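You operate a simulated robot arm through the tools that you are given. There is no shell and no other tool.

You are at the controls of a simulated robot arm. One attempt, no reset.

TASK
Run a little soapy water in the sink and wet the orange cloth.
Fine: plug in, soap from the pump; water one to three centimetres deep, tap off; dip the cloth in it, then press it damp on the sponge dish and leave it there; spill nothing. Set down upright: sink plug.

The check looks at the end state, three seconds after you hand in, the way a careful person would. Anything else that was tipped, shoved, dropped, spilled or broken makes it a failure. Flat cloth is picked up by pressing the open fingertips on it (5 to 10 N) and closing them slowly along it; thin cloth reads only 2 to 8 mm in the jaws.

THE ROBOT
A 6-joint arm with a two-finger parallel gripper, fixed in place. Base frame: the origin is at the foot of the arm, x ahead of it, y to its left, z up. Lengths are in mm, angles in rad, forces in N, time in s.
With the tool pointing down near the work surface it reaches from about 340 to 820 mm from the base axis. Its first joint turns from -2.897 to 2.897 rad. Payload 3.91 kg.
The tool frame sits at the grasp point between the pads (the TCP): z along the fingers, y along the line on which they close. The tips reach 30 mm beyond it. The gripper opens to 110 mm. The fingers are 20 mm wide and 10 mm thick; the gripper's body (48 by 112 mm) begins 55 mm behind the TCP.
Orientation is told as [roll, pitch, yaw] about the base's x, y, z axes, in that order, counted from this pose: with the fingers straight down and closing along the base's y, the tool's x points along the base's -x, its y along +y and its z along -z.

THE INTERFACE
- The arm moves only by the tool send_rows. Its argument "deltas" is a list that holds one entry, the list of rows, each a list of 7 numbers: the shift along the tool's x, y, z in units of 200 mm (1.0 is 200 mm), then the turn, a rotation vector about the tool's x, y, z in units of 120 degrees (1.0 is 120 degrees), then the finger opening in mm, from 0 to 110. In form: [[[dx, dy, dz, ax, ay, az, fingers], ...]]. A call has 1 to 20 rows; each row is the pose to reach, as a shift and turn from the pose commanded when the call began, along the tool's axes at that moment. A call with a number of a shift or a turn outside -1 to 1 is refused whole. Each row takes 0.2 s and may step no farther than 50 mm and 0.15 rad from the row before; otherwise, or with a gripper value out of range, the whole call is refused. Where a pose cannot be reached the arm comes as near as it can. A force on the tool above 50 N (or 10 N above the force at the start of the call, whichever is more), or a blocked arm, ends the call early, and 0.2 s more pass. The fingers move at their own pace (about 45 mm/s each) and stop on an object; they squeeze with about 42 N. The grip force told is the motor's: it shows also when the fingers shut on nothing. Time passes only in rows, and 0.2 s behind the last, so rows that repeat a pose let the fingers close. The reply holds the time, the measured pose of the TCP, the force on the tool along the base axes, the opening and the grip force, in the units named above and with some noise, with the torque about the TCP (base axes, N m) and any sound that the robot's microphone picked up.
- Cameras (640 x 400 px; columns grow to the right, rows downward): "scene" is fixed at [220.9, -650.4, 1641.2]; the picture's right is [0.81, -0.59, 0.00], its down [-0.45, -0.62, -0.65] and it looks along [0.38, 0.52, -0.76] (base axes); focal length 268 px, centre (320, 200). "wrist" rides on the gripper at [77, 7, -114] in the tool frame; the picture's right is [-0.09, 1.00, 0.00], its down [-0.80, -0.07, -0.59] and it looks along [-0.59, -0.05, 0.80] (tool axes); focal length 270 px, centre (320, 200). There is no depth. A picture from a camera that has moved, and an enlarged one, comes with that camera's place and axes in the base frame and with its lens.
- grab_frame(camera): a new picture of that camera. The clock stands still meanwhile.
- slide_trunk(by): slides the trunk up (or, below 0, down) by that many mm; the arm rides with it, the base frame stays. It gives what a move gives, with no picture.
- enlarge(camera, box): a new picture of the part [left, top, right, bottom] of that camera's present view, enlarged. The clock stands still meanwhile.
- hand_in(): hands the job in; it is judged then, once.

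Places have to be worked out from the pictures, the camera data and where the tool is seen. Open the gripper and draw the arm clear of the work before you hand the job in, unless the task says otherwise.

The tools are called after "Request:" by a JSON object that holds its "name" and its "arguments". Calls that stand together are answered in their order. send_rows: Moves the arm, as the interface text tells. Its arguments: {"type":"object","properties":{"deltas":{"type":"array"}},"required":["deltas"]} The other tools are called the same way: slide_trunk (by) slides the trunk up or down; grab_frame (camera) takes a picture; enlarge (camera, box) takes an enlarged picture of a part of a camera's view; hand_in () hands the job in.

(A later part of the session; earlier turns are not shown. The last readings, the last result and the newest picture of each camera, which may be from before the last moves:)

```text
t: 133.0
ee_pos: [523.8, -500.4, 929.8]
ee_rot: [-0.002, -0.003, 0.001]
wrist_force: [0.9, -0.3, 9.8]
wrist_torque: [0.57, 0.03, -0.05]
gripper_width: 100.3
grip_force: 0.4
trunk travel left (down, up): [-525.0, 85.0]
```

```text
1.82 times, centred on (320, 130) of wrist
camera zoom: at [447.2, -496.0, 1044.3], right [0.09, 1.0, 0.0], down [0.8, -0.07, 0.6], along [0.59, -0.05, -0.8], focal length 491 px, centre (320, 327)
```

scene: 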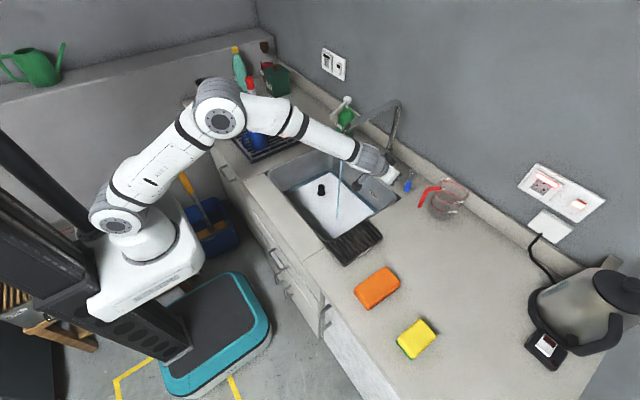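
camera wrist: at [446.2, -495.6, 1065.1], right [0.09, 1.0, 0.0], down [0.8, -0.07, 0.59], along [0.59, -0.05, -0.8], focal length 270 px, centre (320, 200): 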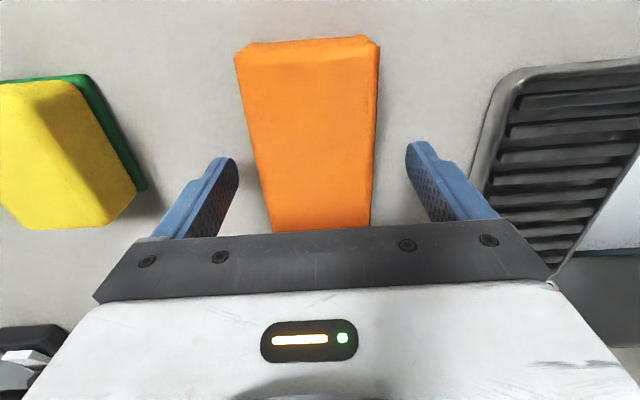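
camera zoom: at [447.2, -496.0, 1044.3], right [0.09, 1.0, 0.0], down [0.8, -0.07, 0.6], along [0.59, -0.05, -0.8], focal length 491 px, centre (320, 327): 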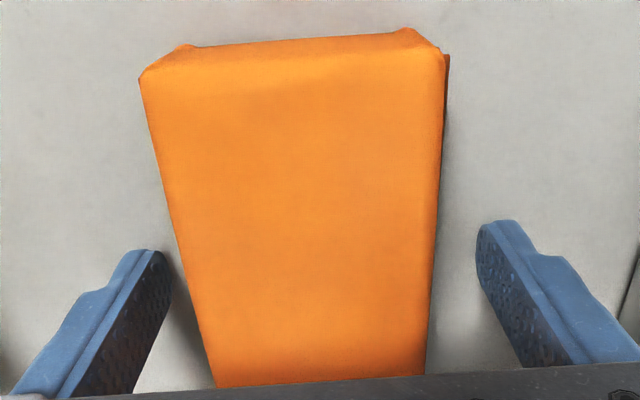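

Counter touched at TCP z≈930 (counter ≈ 900). I'll rise 2 mm and close slowly on the cloth's sides.

Request:
{"name": "send_rows", "arguments": {"deltas": [[[0, 0, -0.012, 0, 0, 0, 95], [0, 0, -0.012, 0, 0, 0, 86], [0, 0, -0.012, 0, 0, 0, 78], [0, 0, -0.012, 0, 0, 0, 70], [0, 0, -0.012, 0, 0, 0, 62], [0, 0, -0.012, 0, 0, 0, 54], [0, 0, -0.012, 0, 0, 0, 46], [0, 0, -0.012, 0, 0, 0, 38], [0, 0, -0.012, 0, 0, 0, 30], [0, 0, -0.012, 0, 0, 0, 30]]]}}

Request:
{"name": "enlarge", "arguments": {"camera": "wrist", "box": [160, 20, 480, 240]}}

Request:
{"name": "enlarge", "arguments": {"camera": "scene", "box": [325, 230, 425, 330]}}

```text
t: 135.2
ee_pos: [524.0, -501.6, 931.3]
ee_rot: [-0.002, -0.001, 0.0]
wrist_force: [-0.5, 0.1, -0.3]
wrist_torque: [0.03, 0.01, -0.02]
gripper_width: 67.2
grip_force: 42.0
trunk travel left (down, up): [-525.0, 85.0]
```

```text
1.82 times, centred on (320, 130) of wrist
camera zoom: at [447.3, -496.4, 1045.2], right [0.09, 1.0, 0.0], down [0.8, -0.07, 0.59], along [0.59, -0.05, -0.8], focal length 491 px, centre (320, 327)
```

zoom: 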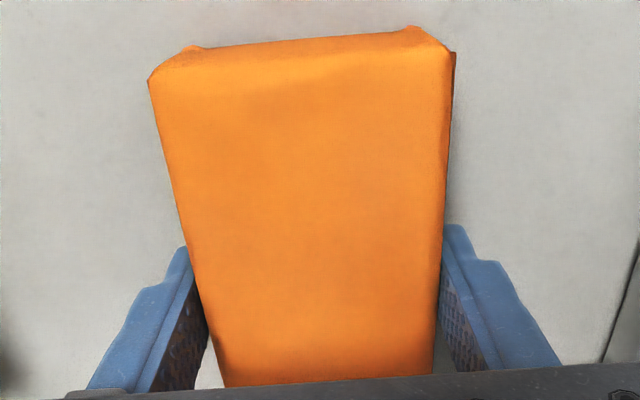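

```text
4.00 times, centred on (375, 280) of scene
camera zoom: at [220.9, -650.4, 1641.2], right [0.81, -0.59, 0.0], down [-0.45, -0.62, -0.65], along [0.38, 0.52, -0.76], focal length 1073 px, centre (100, -120)
```

zoom: 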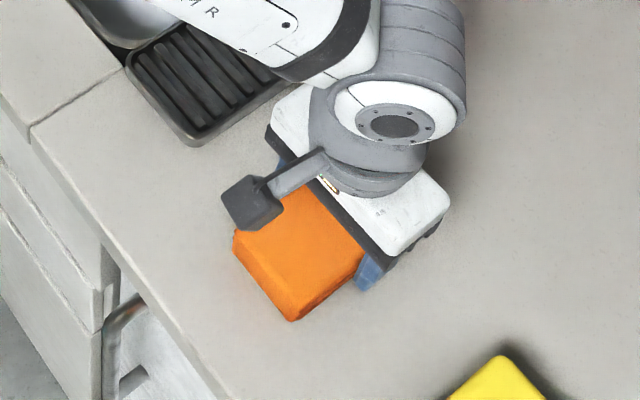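

Gripped at 67 mm. Lift slowly and check for slipping.

Request:
{"name": "send_rows", "arguments": {"deltas": [[[0, 0, -0.01, 0, 0, 0, 30], [0, 0, -0.025, 0, 0, 0, 30], [0, 0, -0.045, 0, 0, 0, 30], [0, 0, -0.07, 0, 0, 0, 30], [0, 0, -0.1, 0, 0, 0, 30], [0, 0, -0.14, 0, 0, 0, 30], [0, 0, -0.18, 0, 0, 0, 30], [0, 0, -0.22, 0, 0, 0, 30], [0, 0, -0.22, 0, 0, 0, 30]]]}}

Request:
{"name": "enlarge", "arguments": {"camera": "wrist", "box": [160, 20, 480, 240]}}

Request:
{"name": "enlarge", "arguments": {"camera": "scene", "box": [325, 230, 425, 330]}}

```text
t: 137.2
ee_pos: [524.8, -502.8, 975.0]
ee_rot: [0.0, 0.0, 0.0]
wrist_force: [0.3, 0.5, 0.1]
wrist_torque: [-0.03, 0.01, 0.01]
gripper_width: 66.8
grip_force: 42.4
trunk travel left (down, up): [-525.0, 85.0]
```

```text
1.82 times, centred on (320, 130) of wrist
camera zoom: at [446.4, -496.5, 1090.2], right [0.09, 1.0, 0.0], down [0.8, -0.07, 0.59], along [0.59, -0.05, -0.8], focal length 491 px, centre (320, 327)
```

zoom: 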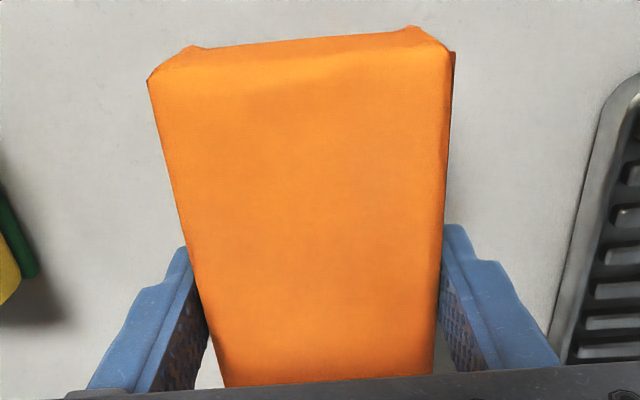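

```text
4.00 times, centred on (375, 280) of scene
camera zoom: at [220.9, -650.4, 1641.2], right [0.81, -0.59, 0.0], down [-0.45, -0.62, -0.65], along [0.38, 0.52, -0.76], focal length 1073 px, centre (100, -120)
```

zoom: 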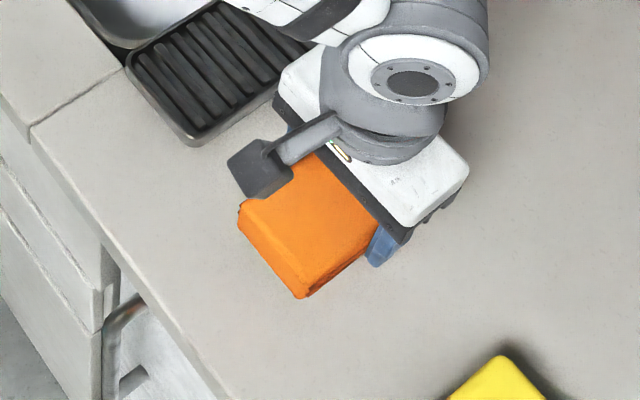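

Held without slip. I'll carry it over to above the sink near (635, -70), moving in three smooth stages.

Request:
{"name": "send_rows", "arguments": {"deltas": [[[0, 0, -0.05, 0, 0, 0, 30], [0, -0.0, -0.12, 0, 0, 0, 30], [0, 0.05, -0.175, 0, 0, 0, 30], [0, 0.13, -0.175, 0, 0, 0, 30], [0, 0.25, -0.175, 0, 0, 0, 30], [0, 0.38, -0.175, 0, 0, 0, 30], [0, 0.52, -0.175, 0, 0, 0, 30], [0, 0.66, -0.175, 0, 0, 0, 30], [0, 0.8, -0.175, 0, 0, 0, 30], [0, 0.9, -0.175, 0, 0, 0, 30], [0, 0.96, -0.175, 0, 0, 0, 30], [0, 0.96, -0.175, 0, 0, 0, 30]]]}}

Request:
{"name": "send_rows", "arguments": {"deltas": [[[0, 0.05, 0, 0, 0, 0, 30], [0, 0.15, 0, 0, 0, 0, 30], [0, 0.28, 0, 0, 0, 0, 30], [0, 0.42, 0, 0, 0, 0, 30], [0, 0.56, 0, 0, 0, 0, 30], [0, 0.7, 0, 0, 0, 0, 30], [0, 0.83, 0, 0, 0, 0, 30], [0, 0.93, 0, 0, 0, 0, 30], [0, 1.0, 0, 0, 0, 0, 30], [0, 1.0, 0, 0, 0, 0, 30]]]}}

Request:
{"name": "grab_frame", "arguments": {"camera": "scene"}}

Request:
{"name": "grab_frame", "arguments": {"camera": "wrist"}}

```text
t: 139.8
ee_pos: [522.3, -308.1, 1010.3]
ee_rot: [0.0, 0.0, 0.0]
wrist_force: [-0.1, 0.0, 0.8]
wrist_torque: [-0.01, 0.0, 0.01]
gripper_width: 67.2
grip_force: 42.4
trunk travel left (down, up): [-525.0, 85.0]
```

```text
t: 142.0
ee_pos: [523.5, -108.7, 1010.5]
ee_rot: [-0.001, 0.0, 0.0]
wrist_force: [-1.0, 0.2, -0.1]
wrist_torque: [-0.02, -0.02, 0.0]
gripper_width: 67.2
grip_force: 42.5
trunk travel left (down, up): [-525.0, 85.0]
```

```text
taken
```

scene: 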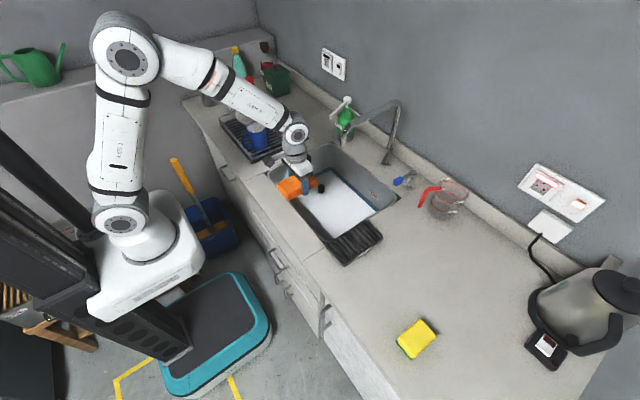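

```text
taken
camera wrist: at [445.8, -104.2, 1124.7], right [0.09, 1.0, 0.0], down [0.8, -0.07, 0.59], along [0.59, -0.05, -0.8], focal length 270 px, centre (320, 200)
```

wrist: 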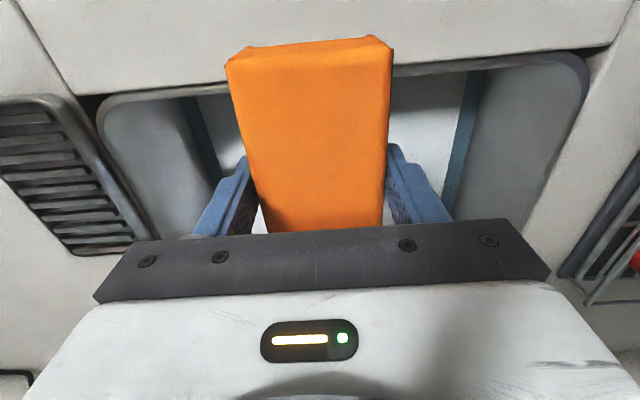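

Good. Now in over the sink and down to just above the water.

Request:
{"name": "send_rows", "arguments": {"deltas": [[[-0.06, 0.04, 0, 0, 0, 0, 30], [-0.2, 0.1, 0, 0, 0, 0, 30], [-0.35, 0.16, 0, 0, 0, 0, 30], [-0.49, 0.1935, 0, 0, 0, 0, 30], [-0.5575, 0.1935, 0, 0, 0, 0, 30], [-0.5575, 0.1935, 0.06, 0, 0, 0, 30], [-0.5575, 0.1935, 0.18, 0, 0, 0, 30], [-0.5575, 0.1935, 0.33, 0, 0, 0, 30], [-0.5575, 0.1935, 0.48, 0, 0, 0, 30], [-0.5575, 0.1935, 0.63, 0, 0, 0, 30], [-0.5575, 0.1935, 0.78, 0, 0, 0, 30], [-0.5575, 0.1935, 0.88, 0, 0, 0, 30], [-0.5575, 0.1935, 0.93, 0, 0, 0, 30], [-0.5575, 0.1935, 0.93, 0, 0, 0, 30]]]}}

Request:
{"name": "grab_frame", "arguments": {"camera": "wrist"}}

Request:
{"name": "enlarge", "arguments": {"camera": "scene", "box": [260, 110, 400, 230]}}

```text
t: 145.0
ee_pos: [636.5, -71.6, 822.8]
ee_rot: [0.0, 0.002, 0.0]
wrist_force: [0.2, 0.2, -0.4]
wrist_torque: [0.0, 0.02, 0.03]
gripper_width: 67.0
grip_force: 42.1
trunk travel left (down, up): [-525.0, 85.0]
```

```text
taken
camera wrist: at [558.9, -65.4, 938.1], right [0.09, 1.0, 0.0], down [0.8, -0.07, 0.59], along [0.59, -0.05, -0.8], focal length 270 px, centre (320, 200)
```

wrist: 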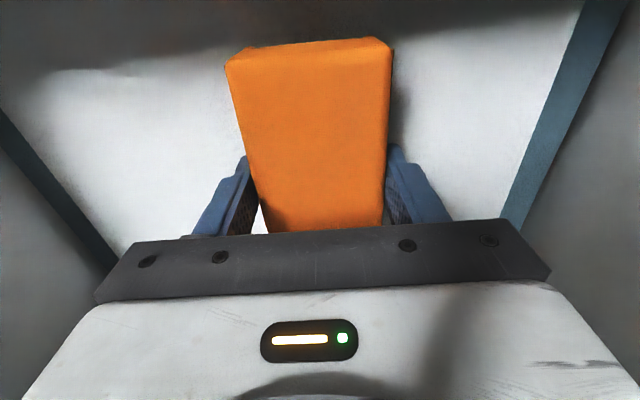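

```text
3.33 times, centred on (330, 170) of scene
camera zoom: at [220.9, -650.4, 1641.2], right [0.81, -0.59, 0.0], down [-0.45, -0.62, -0.65], along [0.38, 0.52, -0.76], focal length 894 px, centre (287, 300)
```

zoom: 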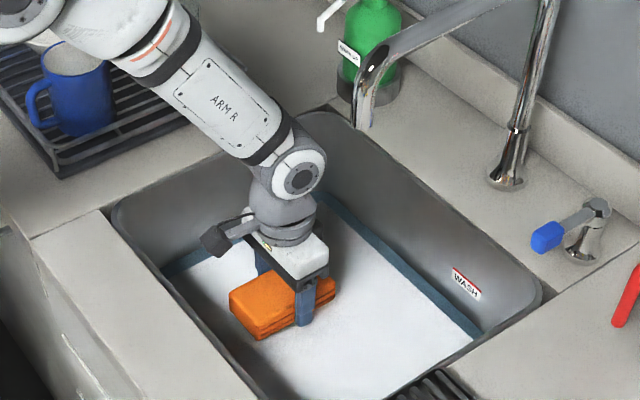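

Cloth bottom ~790, clear of the plug. Lower it slowly into the water to near the floor and hold there.

Request:
{"name": "send_rows", "arguments": {"deltas": [[[0, 0, 0.05, 0, 0, 0, 30], [0, 0, 0.1, 0, 0, 0, 30], [0, 0, 0.14, 0, 0, 0, 30], [0, 0, 0.17, 0, 0, 0, 30], [0, 0, 0.2, 0, 0, 0, 30], [0, 0, 0.225, 0, 0, 0, 30], [0, 0, 0.24, 0, 0, 0, 30], [0, 0, 0.24, 0, 0, 0, 30], [0, 0, 0.24, 0, 0, 0, 30], [0, 0, 0.24, 0, 0, 0, 30], [0, 0, 0.24, 0, 0, 0, 30], [0, 0, 0.24, 0, 0, 0, 30]]]}}

Request:
{"name": "grab_frame", "arguments": {"camera": "wrist"}}

Request:
{"name": "enlarge", "arguments": {"camera": "scene", "box": [260, 110, 400, 230]}}

```text
t: 147.6
ee_pos: [634.9, -71.3, 777.3]
ee_rot: [-0.001, -0.003, 0.0]
wrist_force: [2.0, -0.7, 7.0]
wrist_torque: [0.26, -0.39, -0.08]
gripper_width: 66.8
grip_force: 42.0
trunk travel left (down, up): [-525.0, 85.0]
```

```text
taken
camera wrist: at [557.6, -65.6, 890.7], right [0.09, 1.0, 0.0], down [0.8, -0.07, 0.6], along [0.59, -0.05, -0.8], focal length 270 px, centre (320, 200)
```

wrist: 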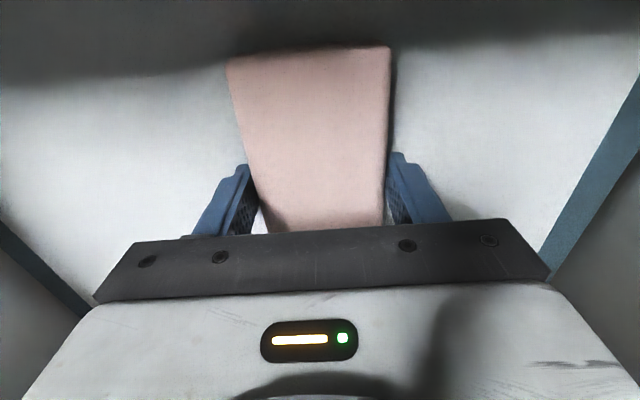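

```text
3.33 times, centred on (330, 170) of scene
camera zoom: at [220.9, -650.4, 1641.2], right [0.81, -0.59, 0.0], down [-0.45, -0.62, -0.65], along [0.38, 0.52, -0.76], focal length 894 px, centre (287, 300)
```

zoom: 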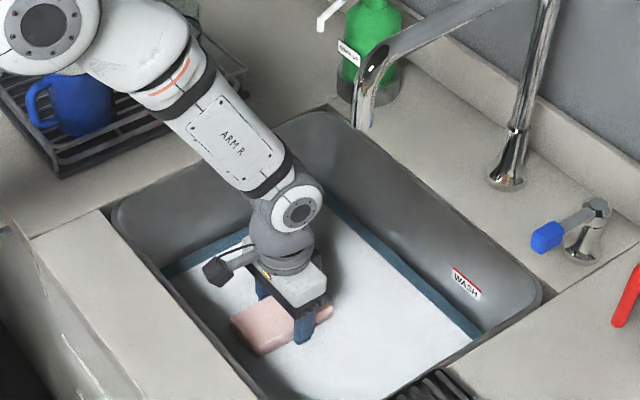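

The cloth is submerged; 7 N with torque suggests its corner touches the plug's disc, so I'll raise 3 mm, let it soak 2 s, then lift out slowly.

Request:
{"name": "send_rows", "arguments": {"deltas": [[[0, 0, -0.015, 0, 0, 0, 30], [0, 0, -0.02, 0, 0, 0, 30], [0, 0, -0.02, 0, 0, 0, 30], [0, 0, -0.02, 0, 0, 0, 30], [0, 0, -0.02, 0, 0, 0, 30], [0, 0, -0.02, 0, 0, 0, 30], [0, 0, -0.02, 0, 0, 0, 30], [0, 0, -0.02, 0, 0, 0, 30], [0, 0, -0.04, 0, 0, 0, 30], [0, 0, -0.07, 0, 0, 0, 30], [0, 0, -0.11, 0, 0, 0, 30], [0, 0, -0.15, 0, 0, 0, 30], [0, 0, -0.19, 0, 0, 0, 30], [0, 0, -0.23, 0, 0, 0, 30], [0, 0, -0.26, 0, 0, 0, 30], [0, 0, -0.26, 0, 0, 0, 30]]]}}

Request:
{"name": "grab_frame", "arguments": {"camera": "wrist"}}

Request:
{"name": "enlarge", "arguments": {"camera": "scene", "box": [260, 110, 400, 230]}}

```text
t: 151.0
ee_pos: [635.8, -71.8, 827.1]
ee_rot: [0.0, 0.002, -0.001]
wrist_force: [0.8, 1.0, -0.9]
wrist_torque: [-0.03, -0.02, 0.0]
gripper_width: 67.1
grip_force: 42.5
trunk travel left (down, up): [-525.0, 85.0]
```

```text
taken
camera wrist: at [558.4, -65.7, 941.5], right [0.09, 1.0, 0.0], down [0.8, -0.07, 0.59], along [0.59, -0.05, -0.8], focal length 270 px, centre (320, 200)
```

wrist: 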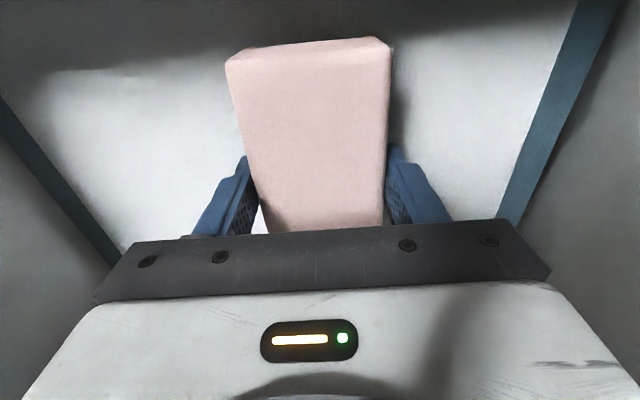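

```text
3.33 times, centred on (330, 170) of scene
camera zoom: at [220.9, -650.4, 1641.2], right [0.81, -0.59, 0.0], down [-0.45, -0.62, -0.65], along [0.38, 0.52, -0.76], focal length 894 px, centre (287, 300)
```

zoom: 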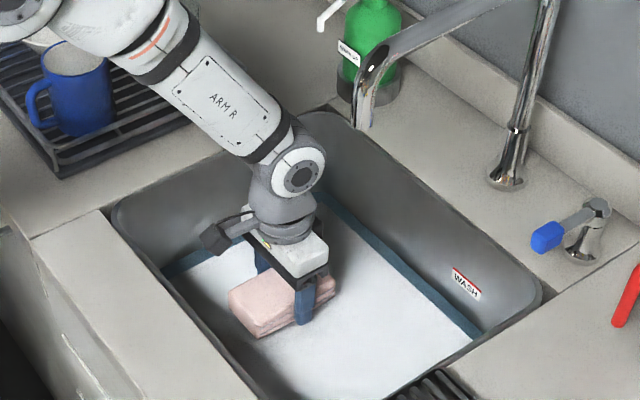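

The cloth is wet and soapy. I'll let it drip over the sink for 3 s, then lift clear of the rim.

Request:
{"name": "send_rows", "arguments": {"deltas": [[[0, 0, 0, 0, 0, 0, 30], [0, 0, 0, 0, 0, 0, 30], [0, 0, 0, 0, 0, 0, 30], [0, 0, 0, 0, 0, 0, 30], [0, 0, 0, 0, 0, 0, 30], [0, 0, 0, 0, 0, 0, 30], [0, 0, 0, 0, 0, 0, 30], [0, 0, 0, 0, 0, 0, 30], [0, 0, 0, 0, 0, 0, 30], [0, 0, 0, 0, 0, 0, 30], [0, 0, 0, 0, 0, 0, 30], [0, 0, 0, 0, 0, 0, 30], [0, 0, 0, 0, 0, 0, 30], [0, 0, -0.05, 0, 0, 0, 30], [0, 0, -0.15, 0, 0, 0, 30], [0, 0, -0.28, 0, 0, 0, 30], [0, 0, -0.41, 0, 0, 0, 30], [0, 0, -0.54, 0, 0, 0, 30], [0, 0, -0.63, 0, 0, 0, 30], [0, 0, -0.665, 0, 0, 0, 30]]]}}

Request:
{"name": "enlarge", "arguments": {"camera": "scene", "box": [260, 110, 400, 250]}}

```text
t: 155.2
ee_pos: [635.9, -70.5, 962.5]
ee_rot: [0.001, 0.0, 0.001]
wrist_force: [0.8, -0.2, -1.0]
wrist_torque: [0.02, 0.01, -0.02]
gripper_width: 67.0
grip_force: 41.9
trunk travel left (down, up): [-525.0, 85.0]
```

```text
2.86 times, centred on (330, 180) of scene
camera zoom: at [220.9, -650.4, 1641.2], right [0.81, -0.59, 0.0], down [-0.45, -0.62, -0.65], along [0.38, 0.52, -0.76], focal length 766 px, centre (291, 257)
```

zoom: 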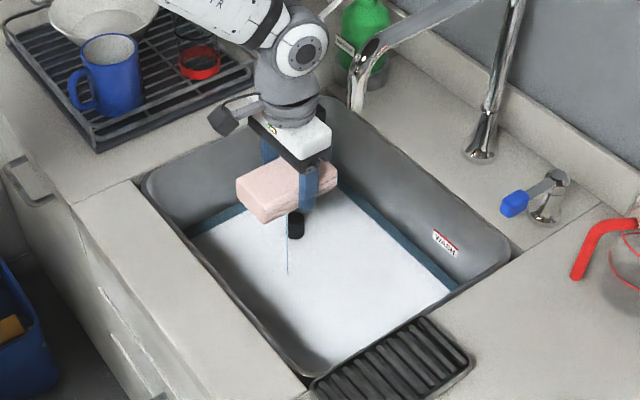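

A thin drip line runs from the cloth. I'll keep it over the sink until it stops.

Request:
{"name": "send_rows", "arguments": {"deltas": [[[0, 0, 0, 0, 0, 0, 20], [0, 0, 0, 0, 0, 0, 20], [0, 0, 0, 0, 0, 0, 20], [0, 0, 0, 0, 0, 0, 20], [0, 0, 0, 0, 0, 0, 20], [0, 0, 0, 0, 0, 0, 20], [0, 0, 0, 0, 0, 0, 20], [0, 0, 0, 0, 0, 0, 20], [0, 0, 0, 0, 0, 0, 20], [0, 0, 0, 0, 0, 0, 20], [0, 0, 0, 0, 0, 0, 20], [0, 0, 0, 0, 0, 0, 20], [0, 0, 0, 0, 0, 0, 20], [0, 0, 0, 0, 0, 0, 20], [0, 0, 0, 0, 0, 0, 20], [0, 0, 0, 0, 0, 0, 20], [0, 0, 0, 0, 0, 0, 20], [0, 0, 0, 0, 0, 0, 20], [0, 0, 0, 0, 0, 0, 20], [0, 0, 0, 0, 0, 0, 20]]]}}

Request:
{"name": "enlarge", "arguments": {"camera": "scene", "box": [290, 130, 360, 210]}}

```text
t: 159.4
ee_pos: [636.4, -70.1, 961.7]
ee_rot: [0.0, -0.001, 0.001]
wrist_force: [0.2, 0.5, -1.1]
wrist_torque: [0.02, 0.03, 0.0]
gripper_width: 67.2
grip_force: 42.3
trunk travel left (down, up): [-525.0, 85.0]
```

```text
5.00 times, centred on (325, 170) of scene
camera zoom: at [220.9, -650.4, 1641.2], right [0.81, -0.59, 0.0], down [-0.45, -0.62, -0.65], along [0.38, 0.52, -0.76], focal length 1341 px, centre (295, 350)
```

zoom: 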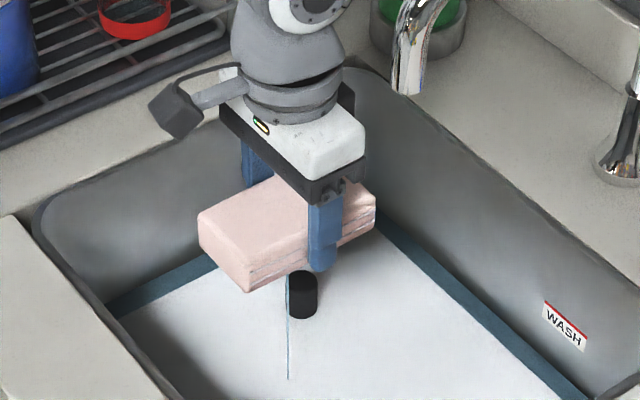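

Still dripping; wait longer.

Request:
{"name": "send_rows", "arguments": {"deltas": [[[0, 0, 0, 0, 0, 0, 20], [0, 0, 0, 0, 0, 0, 20], [0, 0, 0, 0, 0, 0, 20], [0, 0, 0, 0, 0, 0, 20], [0, 0, 0, 0, 0, 0, 20], [0, 0, 0, 0, 0, 0, 20], [0, 0, 0, 0, 0, 0, 20], [0, 0, 0, 0, 0, 0, 20], [0, 0, 0, 0, 0, 0, 20], [0, 0, 0, 0, 0, 0, 20], [0, 0, 0, 0, 0, 0, 20], [0, 0, 0, 0, 0, 0, 20], [0, 0, 0, 0, 0, 0, 20], [0, 0, 0, 0, 0, 0, 20], [0, 0, 0, 0, 0, 0, 20], [0, 0, 0, 0, 0, 0, 20], [0, 0, 0, 0, 0, 0, 20], [0, 0, 0, 0, 0, 0, 20], [0, 0, 0, 0, 0, 0, 20], [0, 0, 0, 0, 0, 0, 20]]]}}

Request:
{"name": "send_rows", "arguments": {"deltas": [[[0, 0, 0, 0, 0, 0, 20], [0, 0, 0, 0, 0, 0, 20], [0, 0, 0, 0, 0, 0, 20], [0, 0, 0, 0, 0, 0, 20], [0, 0, 0, 0, 0, 0, 20], [0, 0, 0, 0, 0, 0, 20], [0, 0, 0, 0, 0, 0, 20], [0, 0, 0, 0, 0, 0, 20], [0, 0, 0, 0, 0, 0, 20], [0, 0, 0, 0, 0, 0, 20], [0, 0, 0, 0, 0, 0, 20], [0, 0, 0, 0, 0, 0, 20], [0, 0, 0, 0, 0, 0, 20], [0, 0, 0, 0, 0, 0, 20], [0, 0, 0, 0, 0, 0, 20], [0, 0, 0, 0, 0, 0, 20], [0, 0, 0, 0, 0, 0, 20], [0, 0, 0, 0, 0, 0, 20], [0, 0, 0, 0, 0, 0, 20], [0, 0, 0, 0, 0, 0, 20]]]}}

Request:
{"name": "enlarge", "arguments": {"camera": "scene", "box": [290, 130, 360, 210]}}

```text
t: 163.6
ee_pos: [636.5, -69.5, 962.1]
ee_rot: [0.001, 0.0, 0.0]
wrist_force: [0.7, -0.7, -1.3]
wrist_torque: [-0.01, 0.0, 0.0]
gripper_width: 67.4
grip_force: 42.0
trunk travel left (down, up): [-525.0, 85.0]
```

```text
t: 167.8
ee_pos: [637.0, -70.8, 962.0]
ee_rot: [0.002, 0.002, 0.001]
wrist_force: [0.2, 0.2, -1.3]
wrist_torque: [-0.02, -0.01, -0.02]
gripper_width: 67.2
grip_force: 41.9
trunk travel left (down, up): [-525.0, 85.0]
```

```text
5.00 times, centred on (325, 170) of scene
camera zoom: at [220.9, -650.4, 1641.2], right [0.81, -0.59, 0.0], down [-0.45, -0.62, -0.65], along [0.38, 0.52, -0.76], focal length 1341 px, centre (295, 350)
```

zoom: 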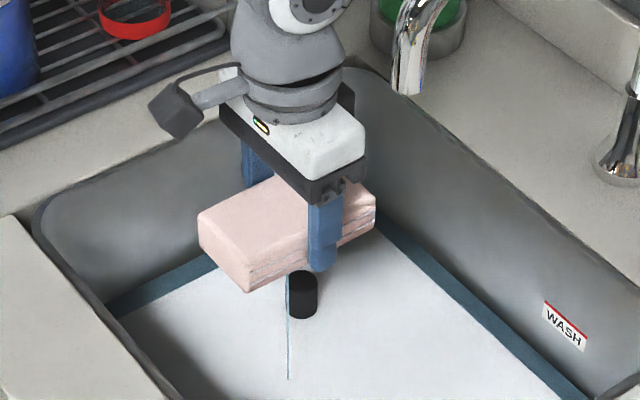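

The drip falls from the cloth's centre. I'll let it drain considerably longer over the sink.

Request:
{"name": "send_rows", "arguments": {"deltas": [[[0, 0, 0, 0, 0, 0, 20], [0, 0, 0, 0, 0, 0, 20], [0, 0, 0, 0, 0, 0, 20], [0, 0, 0, 0, 0, 0, 20], [0, 0, 0, 0, 0, 0, 20], [0, 0, 0, 0, 0, 0, 20], [0, 0, 0, 0, 0, 0, 20], [0, 0, 0, 0, 0, 0, 20], [0, 0, 0, 0, 0, 0, 20], [0, 0, 0, 0, 0, 0, 20], [0, 0, 0, 0, 0, 0, 20], [0, 0, 0, 0, 0, 0, 20], [0, 0, 0, 0, 0, 0, 20], [0, 0, 0, 0, 0, 0, 20], [0, 0, 0, 0, 0, 0, 20], [0, 0, 0, 0, 0, 0, 20], [0, 0, 0, 0, 0, 0, 20], [0, 0, 0, 0, 0, 0, 20], [0, 0, 0, 0, 0, 0, 20], [0, 0, 0, 0, 0, 0, 20]]]}}

Request:
{"name": "send_rows", "arguments": {"deltas": [[[0, 0, 0, 0, 0, 0, 20], [0, 0, 0, 0, 0, 0, 20], [0, 0, 0, 0, 0, 0, 20], [0, 0, 0, 0, 0, 0, 20], [0, 0, 0, 0, 0, 0, 20], [0, 0, 0, 0, 0, 0, 20], [0, 0, 0, 0, 0, 0, 20], [0, 0, 0, 0, 0, 0, 20], [0, 0, 0, 0, 0, 0, 20], [0, 0, 0, 0, 0, 0, 20], [0, 0, 0, 0, 0, 0, 20], [0, 0, 0, 0, 0, 0, 20], [0, 0, 0, 0, 0, 0, 20], [0, 0, 0, 0, 0, 0, 20], [0, 0, 0, 0, 0, 0, 20], [0, 0, 0, 0, 0, 0, 20], [0, 0, 0, 0, 0, 0, 20], [0, 0, 0, 0, 0, 0, 20], [0, 0, 0, 0, 0, 0, 20], [0, 0, 0, 0, 0, 0, 20]]]}}

Request:
{"name": "send_rows", "arguments": {"deltas": [[[0, 0, 0, 0, 0, 0, 20], [0, 0, 0, 0, 0, 0, 20], [0, 0, 0, 0, 0, 0, 20], [0, 0, 0, 0, 0, 0, 20], [0, 0, 0, 0, 0, 0, 20], [0, 0, 0, 0, 0, 0, 20], [0, 0, 0, 0, 0, 0, 20], [0, 0, 0, 0, 0, 0, 20], [0, 0, 0, 0, 0, 0, 20], [0, 0, 0, 0, 0, 0, 20], [0, 0, 0, 0, 0, 0, 20], [0, 0, 0, 0, 0, 0, 20], [0, 0, 0, 0, 0, 0, 20], [0, 0, 0, 0, 0, 0, 20], [0, 0, 0, 0, 0, 0, 20], [0, 0, 0, 0, 0, 0, 20], [0, 0, 0, 0, 0, 0, 20], [0, 0, 0, 0, 0, 0, 20], [0, 0, 0, 0, 0, 0, 20], [0, 0, 0, 0, 0, 0, 20]]]}}

Request:
{"name": "enlarge", "arguments": {"camera": "scene", "box": [290, 130, 360, 210]}}

```text
t: 172.0
ee_pos: [636.3, -69.8, 961.2]
ee_rot: [0.0, 0.002, 0.0]
wrist_force: [-0.5, 0.1, -1.3]
wrist_torque: [0.03, 0.01, 0.01]
gripper_width: 67.1
grip_force: 42.2
trunk travel left (down, up): [-525.0, 85.0]
```

```text
t: 176.2
ee_pos: [635.9, -69.7, 961.5]
ee_rot: [0.0, 0.001, 0.001]
wrist_force: [0.4, 0.1, -1.4]
wrist_torque: [0.02, 0.0, -0.02]
gripper_width: 67.0
grip_force: 42.1
trunk travel left (down, up): [-525.0, 85.0]
```

```text
t: 180.4
ee_pos: [636.3, -70.5, 960.9]
ee_rot: [0.001, -0.001, 0.001]
wrist_force: [0.9, -0.7, -0.7]
wrist_torque: [0.03, 0.01, 0.0]
gripper_width: 67.1
grip_force: 41.8
trunk travel left (down, up): [-525.0, 85.0]
```

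```text
5.00 times, centred on (325, 170) of scene
camera zoom: at [220.9, -650.4, 1641.2], right [0.81, -0.59, 0.0], down [-0.45, -0.62, -0.65], along [0.38, 0.52, -0.76], focal length 1341 px, centre (295, 350)
```

zoom: 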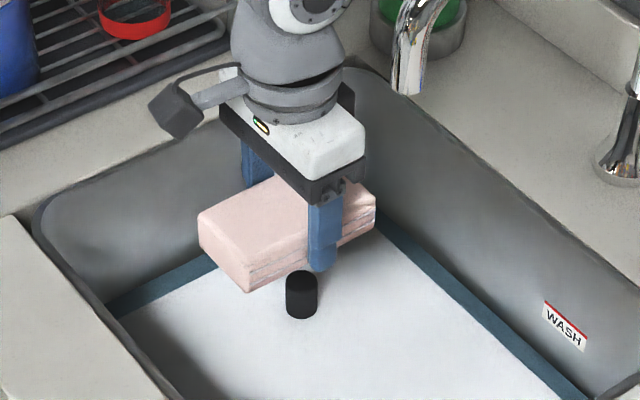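

The dripping has stopped. Now carry the cloth toward the dish, keeping x≈572 (clear of the spout), stopping at y=-190 to view the dish.

Request:
{"name": "send_rows", "arguments": {"deltas": [[[0.05, 0, 0, 0, 0, 0, 20], [0.15, 0, 0, 0, 0, 0, 20], [0.26, -0.03, 0, 0, 0, 0, 20], [0.32, -0.1, 0, 0, 0, 0, 20], [0.32, -0.2, 0, 0, 0, 0, 20], [0.32, -0.32, 0, 0, 0, 0, 20], [0.32, -0.45, 0, 0, 0, 0, 20], [0.32, -0.55, 0, 0, 0, 0, 20], [0.32, -0.6, 0, 0, 0, 0, 20], [0.32, -0.6, 0, 0, 0, 0, 20]]]}}

Request:
{"name": "grab_frame", "arguments": {"camera": "wrist"}}

Request:
{"name": "enlarge", "arguments": {"camera": "scene", "box": [300, 150, 400, 280]}}

```text
t: 182.6
ee_pos: [571.2, -190.5, 960.6]
ee_rot: [0.001, -0.001, 0.0]
wrist_force: [0.5, 0.5, -1.0]
wrist_torque: [0.02, 0.0, 0.0]
gripper_width: 67.3
grip_force: 41.8
trunk travel left (down, up): [-525.0, 85.0]
```

```text
taken
camera wrist: at [494.2, -185.3, 1075.0], right [0.09, 1.0, 0.0], down [0.8, -0.07, 0.59], along [0.59, -0.05, -0.8], focal length 270 px, centre (320, 200)
```

wrist: 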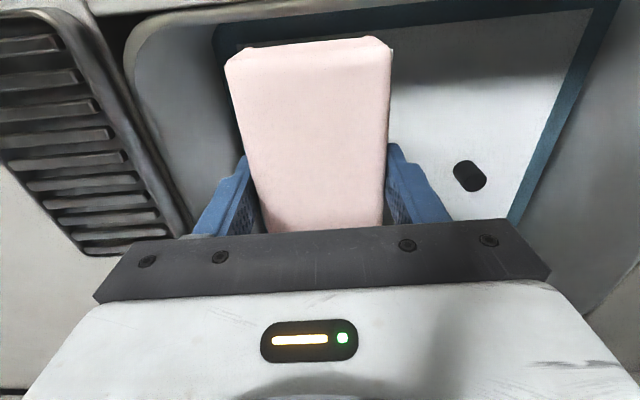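

```text
3.08 times, centred on (350, 215) of scene
camera zoom: at [220.9, -650.4, 1641.2], right [0.81, -0.59, 0.0], down [-0.45, -0.62, -0.65], along [0.38, 0.52, -0.76], focal length 825 px, centre (228, 154)
```

zoom: 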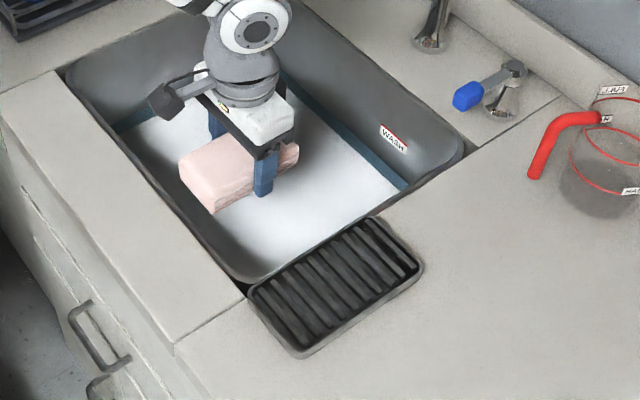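

Dripping none; dish centre computes to about (574, -351). Move over it.

Request:
{"name": "send_rows", "arguments": {"deltas": [[[0, -0.08, 0, 0, 0, 0, 20], [-0.005, -0.24, 0, 0, 0, 0, 20], [-0.01, -0.42, 0, 0, 0, 0, 20], [-0.014, -0.6, 0, 0, 0, 0, 20], [-0.014, -0.74, 0, 0, 0, 0, 20], [-0.014, -0.803, 0, 0, 0, 0, 20], [-0.014, -0.803, 0, 0, 0, 0, 20]]]}}

Request:
{"name": "grab_frame", "arguments": {"camera": "wrist"}}

Request:
{"name": "enlarge", "arguments": {"camera": "scene", "box": [310, 190, 400, 280]}}

```text
t: 184.2
ee_pos: [573.9, -352.8, 959.6]
ee_rot: [0.003, 0.0, 0.0]
wrist_force: [0.6, 1.1, -0.9]
wrist_torque: [0.01, 0.02, -0.01]
gripper_width: 67.2
grip_force: 42.3
trunk travel left (down, up): [-525.0, 85.0]
```

```text
taken
camera wrist: at [496.9, -346.7, 1073.7], right [0.09, 1.0, 0.0], down [0.8, -0.07, 0.59], along [0.59, -0.05, -0.8], focal length 270 px, centre (320, 200)
```

wrist: 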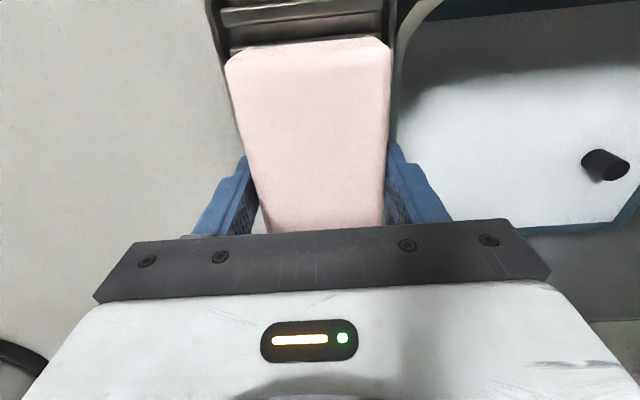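

```text
4.44 times, centred on (355, 235) of scene
camera zoom: at [220.9, -650.4, 1641.2], right [0.81, -0.59, 0.0], down [-0.45, -0.62, -0.65], along [0.38, 0.52, -0.76], focal length 1192 px, centre (164, 44)
```

zoom: 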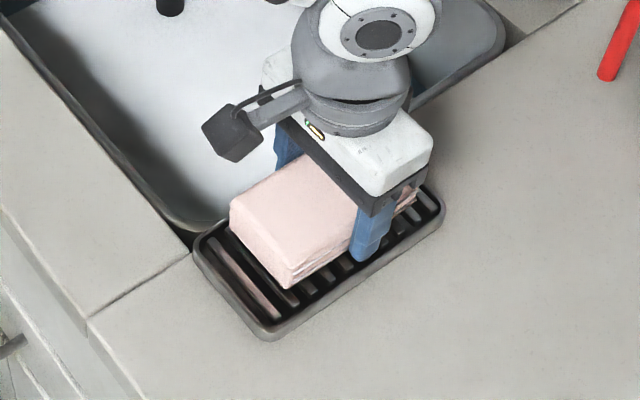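

Cloth is over the dish's middle. Lower gently until contact.

Request:
{"name": "send_rows", "arguments": {"deltas": [[[0, 0, 0.02, 0, 0, 0, 20], [0, 0, 0.04, 0, 0, 0, 20], [0, 0, 0.06, 0, 0, 0, 20], [0, 0, 0.07, 0, 0, 0, 20], [0, 0, 0.07, 0, 0, 0, 20]]]}}

Request:
{"name": "send_rows", "arguments": {"deltas": [[[0, 0, 0.01, 0, 0, 0, 20], [0, 0, 0.02, 0, 0, 0, 20], [0, 0, 0.02, 0, 0, 0, 20]]]}}

Request:
{"name": "enlarge", "arguments": {"camera": "scene", "box": [310, 190, 400, 280]}}

```text
t: 185.4
ee_pos: [573.0, -350.5, 952.0]
ee_rot: [-0.004, -0.009, -0.001]
wrist_force: [5.9, -0.9, 41.0]
wrist_torque: [0.51, 0.67, 0.08]
gripper_width: 67.1
grip_force: 42.0
trunk travel left (down, up): [-525.0, 85.0]
```

```text
t: 185.9
ee_pos: [575.6, -352.3, 952.0]
ee_rot: [-0.007, -0.009, 0.0]
wrist_force: [-1.7, 1.2, 19.3]
wrist_torque: [0.49, 0.91, 0.0]
gripper_width: 67.1
grip_force: 42.1
trunk travel left (down, up): [-525.0, 85.0]
stopped in row 2: the force on the tool passed its limit at 54 N (the readings are from after the stop); the commanded pose is now the measured one
```

```text
4.44 times, centred on (355, 235) of scene
camera zoom: at [220.9, -650.4, 1641.2], right [0.81, -0.59, 0.0], down [-0.45, -0.62, -0.65], along [0.38, 0.52, -0.76], focal length 1192 px, centre (164, 44)
```

zoom: 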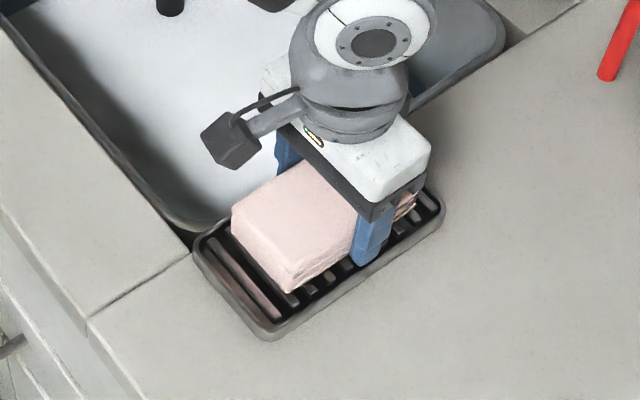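

Contact at tips ≈ 921 (cloth pressed onto the dish with ~40–50 N). I'll relieve slightly, then open the fingers slowly.

Request:
{"name": "send_rows", "arguments": {"deltas": [[[0, 0, -0.01, 0, 0, 0, 40], [0, 0, -0.01, 0, 0, 0, 60], [0, 0, -0.01, 0, 0, 0, 72], [0, 0, -0.01, 0, 0, 0, 80], [0, 0, -0.01, 0, 0, 0, 84], [0, 0, -0.01, 0, 0, 0, 84]]]}}

Request:
{"name": "grab_frame", "arguments": {"camera": "wrist"}}

Request:
{"name": "enlarge", "arguments": {"camera": "scene", "box": [310, 190, 400, 280]}}

```text
t: 187.3
ee_pos: [575.7, -354.4, 951.8]
ee_rot: [-0.005, -0.01, 0.0]
wrist_force: [-0.2, -14.3, 16.8]
wrist_torque: [0.28, 0.18, 0.13]
gripper_width: 77.0
grip_force: 0.1
trunk travel left (down, up): [-525.0, 85.0]
```

```text
taken
camera wrist: at [497.2, -348.3, 1065.3], right [0.09, 1.0, 0.0], down [0.8, -0.07, 0.6], along [0.6, -0.06, -0.8], focal length 270 px, centre (320, 200)
```

wrist: 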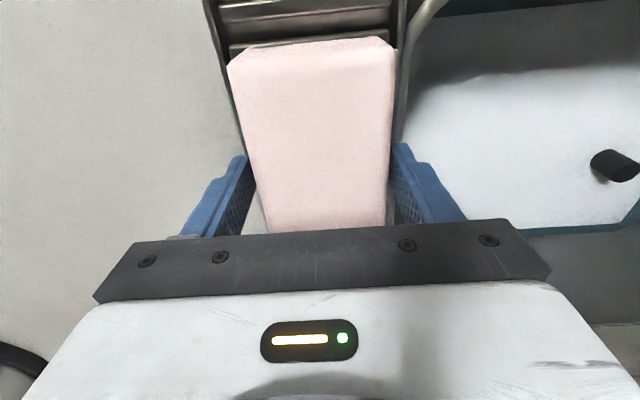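

```text
4.44 times, centred on (355, 235) of scene
camera zoom: at [220.9, -650.4, 1641.2], right [0.81, -0.59, 0.0], down [-0.45, -0.62, -0.65], along [0.38, 0.52, -0.76], focal length 1192 px, centre (164, 44)
```

zoom: 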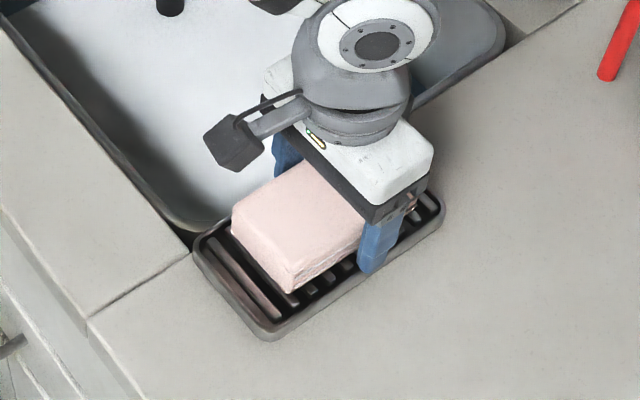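

The +y finger is bearing on the dish's inner wall (-14 N), so I'll stop opening, set 73 mm and rise straight up.

Request:
{"name": "send_rows", "arguments": {"deltas": [[[0, 0, -0.01, 0, 0, 0, 73], [0, 0, -0.01, 0, 0, 0, 73], [0, 0, -0.03, 0, 0, 0, 73], [0, 0, -0.06, 0, 0, 0, 73], [0, 0, -0.1, 0, 0, 0, 73], [0, 0, -0.1, 0, 0, 0, 73]]]}}

Request:
{"name": "grab_frame", "arguments": {"camera": "wrist"}}

Request:
{"name": "enlarge", "arguments": {"camera": "scene", "box": [310, 190, 400, 280]}}

```text
t: 188.7
ee_pos: [576.2, -353.8, 970.5]
ee_rot: [-0.005, -0.007, 0.001]
wrist_force: [0.2, -0.2, -0.7]
wrist_torque: [0.0, 0.0, 0.0]
gripper_width: 73.1
grip_force: 0.1
trunk travel left (down, up): [-525.0, 85.0]
```

```text
taken
camera wrist: at [497.8, -347.7, 1084.8], right [0.09, 1.0, 0.0], down [0.8, -0.07, 0.6], along [0.6, -0.06, -0.8], focal length 270 px, centre (320, 200)
```

wrist: 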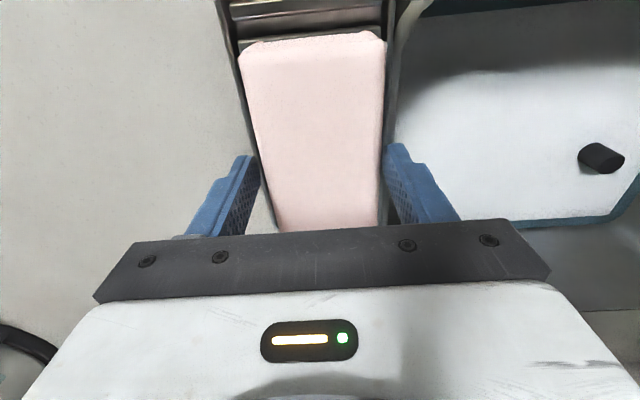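

```text
4.44 times, centred on (355, 235) of scene
camera zoom: at [220.9, -650.4, 1641.2], right [0.81, -0.59, 0.0], down [-0.45, -0.62, -0.65], along [0.38, 0.52, -0.76], focal length 1192 px, centre (164, 44)
```

zoom: 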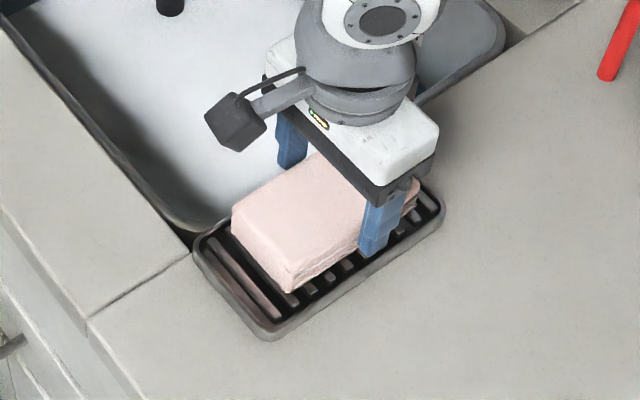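

The cloth stays on the dish. I'll rise, close the fingers, and press down on the cloth from above.

Request:
{"name": "send_rows", "arguments": {"deltas": [[[0, 0, -0.08, 0, 0, 0, 73], [0, 0, -0.18, 0, 0, 0, 73], [0, 0, -0.2, 0, 0, 0, 30], [0, 0, -0.2, 0, 0, 0, 0], [0, 0, -0.2, 0, 0, 0, 0], [0, 0, -0.2, 0, 0, 0, 0], [0, 0, -0.1, 0, 0, 0, 0], [0, 0, -0.03, 0, 0, 0, 0], [0, 0, -0.03, 0, 0, 0, 0]]]}}

Request:
{"name": "send_rows", "arguments": {"deltas": [[[0, 0, 0.015, 0, 0, 0, 0], [0, 0, 0.03, 0, 0, 0, 0], [0, 0, 0.04, 0, 0, 0, 0], [0, 0, 0.04, 0, 0, 0, 0]]]}}

Request:
{"name": "grab_frame", "arguments": {"camera": "wrist"}}

```text
t: 190.7
ee_pos: [577.1, -356.5, 987.3]
ee_rot: [-0.017, -0.024, 0.002]
wrist_force: [-2.3, 0.8, 19.3]
wrist_torque: [0.06, 0.23, -0.01]
gripper_width: 0.0
grip_force: 37.9
trunk travel left (down, up): [-525.0, 85.0]
stopped in row 9: the force on the tool passed its limit at 53 N (the readings are from after the stop); the commanded pose is now the measured one
```

```text
t: 191.2
ee_pos: [579.2, -357.3, 987.0]
ee_rot: [-0.023, -0.034, 0.002]
wrist_force: [-1.3, 1.1, 21.3]
wrist_torque: [0.04, 0.22, -0.01]
gripper_width: 0.0
grip_force: 37.9
trunk travel left (down, up): [-525.0, 85.0]
stopped in row 2: the force on the tool passed its limit at 53 N (the readings are from after the stop); the commanded pose is now the measured one
```

```text
taken
camera wrist: at [498.5, -349.0, 1098.8], right [0.09, 1.0, -0.02], down [0.78, -0.06, 0.62], along [0.62, -0.07, -0.78], focal length 270 px, centre (320, 200)
```

wrist: 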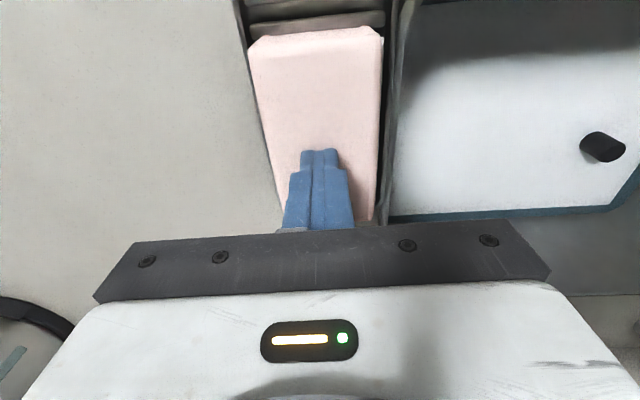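

The closed tips pressed the cloth firmly (~53 N, top at z≈957). Now rise clear and inspect everything.

Request:
{"name": "send_rows", "arguments": {"deltas": [[[0, 0, -0.06, 0, 0, 0, 0], [0, 0, -0.2, 0, 0, 0, 0], [0, 0, -0.4, 0, 0, 0, 0], [0, 0, -0.6, 0, 0, 0, 0], [0.15, 0, -0.75, 0, 0, 0, 0], [0.35, 0, -0.8, 0, 0, 0, 30], [0.55, 0, -0.8, 0, 0, 0, 50], [0.55, 0, -0.8, 0, 0, 0, 50]]]}}

Request:
{"name": "grab_frame", "arguments": {"camera": "scene"}}

Request:
{"name": "grab_frame", "arguments": {"camera": "wrist"}}

Request:
{"name": "enlarge", "arguments": {"camera": "scene", "box": [310, 190, 400, 280]}}

Request:
{"name": "enlarge", "arguments": {"camera": "scene", "box": [260, 90, 420, 230]}}

```text
t: 193.1
ee_pos: [466.4, -354.3, 1140.8]
ee_rot: [-0.02, -0.026, 0.001]
wrist_force: [0.3, -0.1, 0.3]
wrist_torque: [0.01, 0.0, 0.0]
gripper_width: 49.8
grip_force: 0.0
trunk travel left (down, up): [-525.0, 85.0]
```

```text
taken
```

scene: 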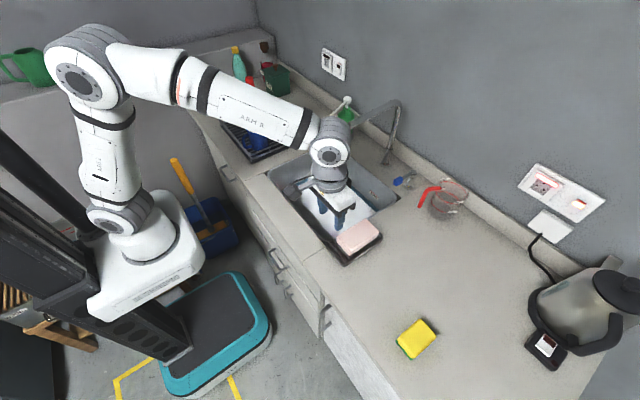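

```text
taken
camera wrist: at [385.5, -346.6, 1253.5], right [0.09, 1.0, -0.02], down [0.78, -0.06, 0.62], along [0.61, -0.07, -0.79], focal length 270 px, centre (320, 200)
```

wrist: 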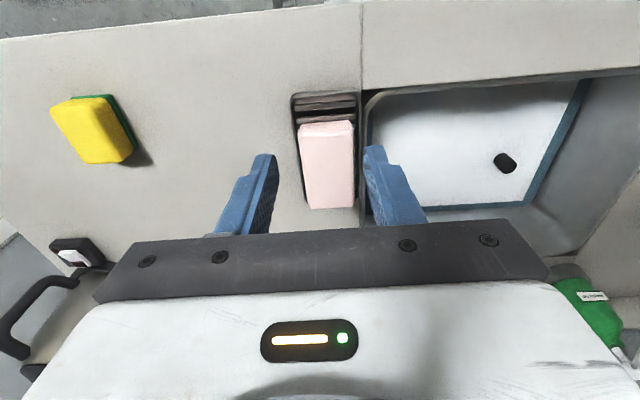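

```text
4.44 times, centred on (355, 235) of scene
camera zoom: at [220.9, -650.4, 1641.2], right [0.81, -0.59, 0.0], down [-0.45, -0.62, -0.65], along [0.38, 0.52, -0.76], focal length 1192 px, centre (164, 44)
```

zoom: 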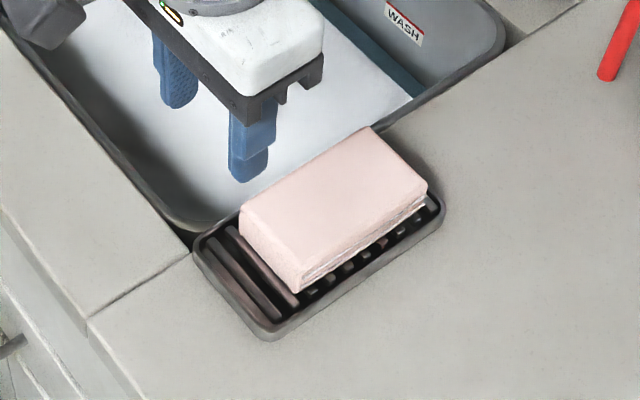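

```text
2.86 times, centred on (340, 160) of scene
camera zoom: at [220.9, -650.4, 1641.2], right [0.81, -0.59, 0.0], down [-0.45, -0.62, -0.65], along [0.38, 0.52, -0.76], focal length 766 px, centre (263, 314)
```

zoom: 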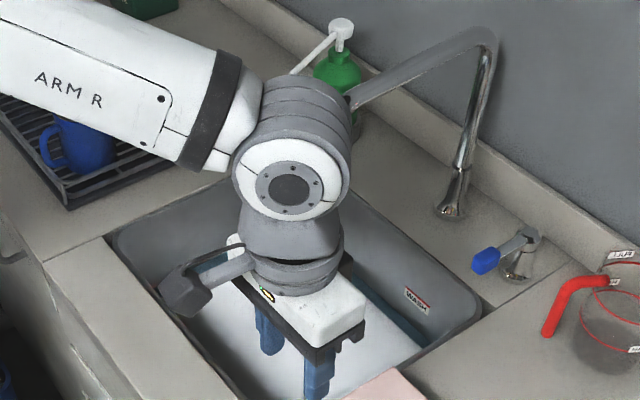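

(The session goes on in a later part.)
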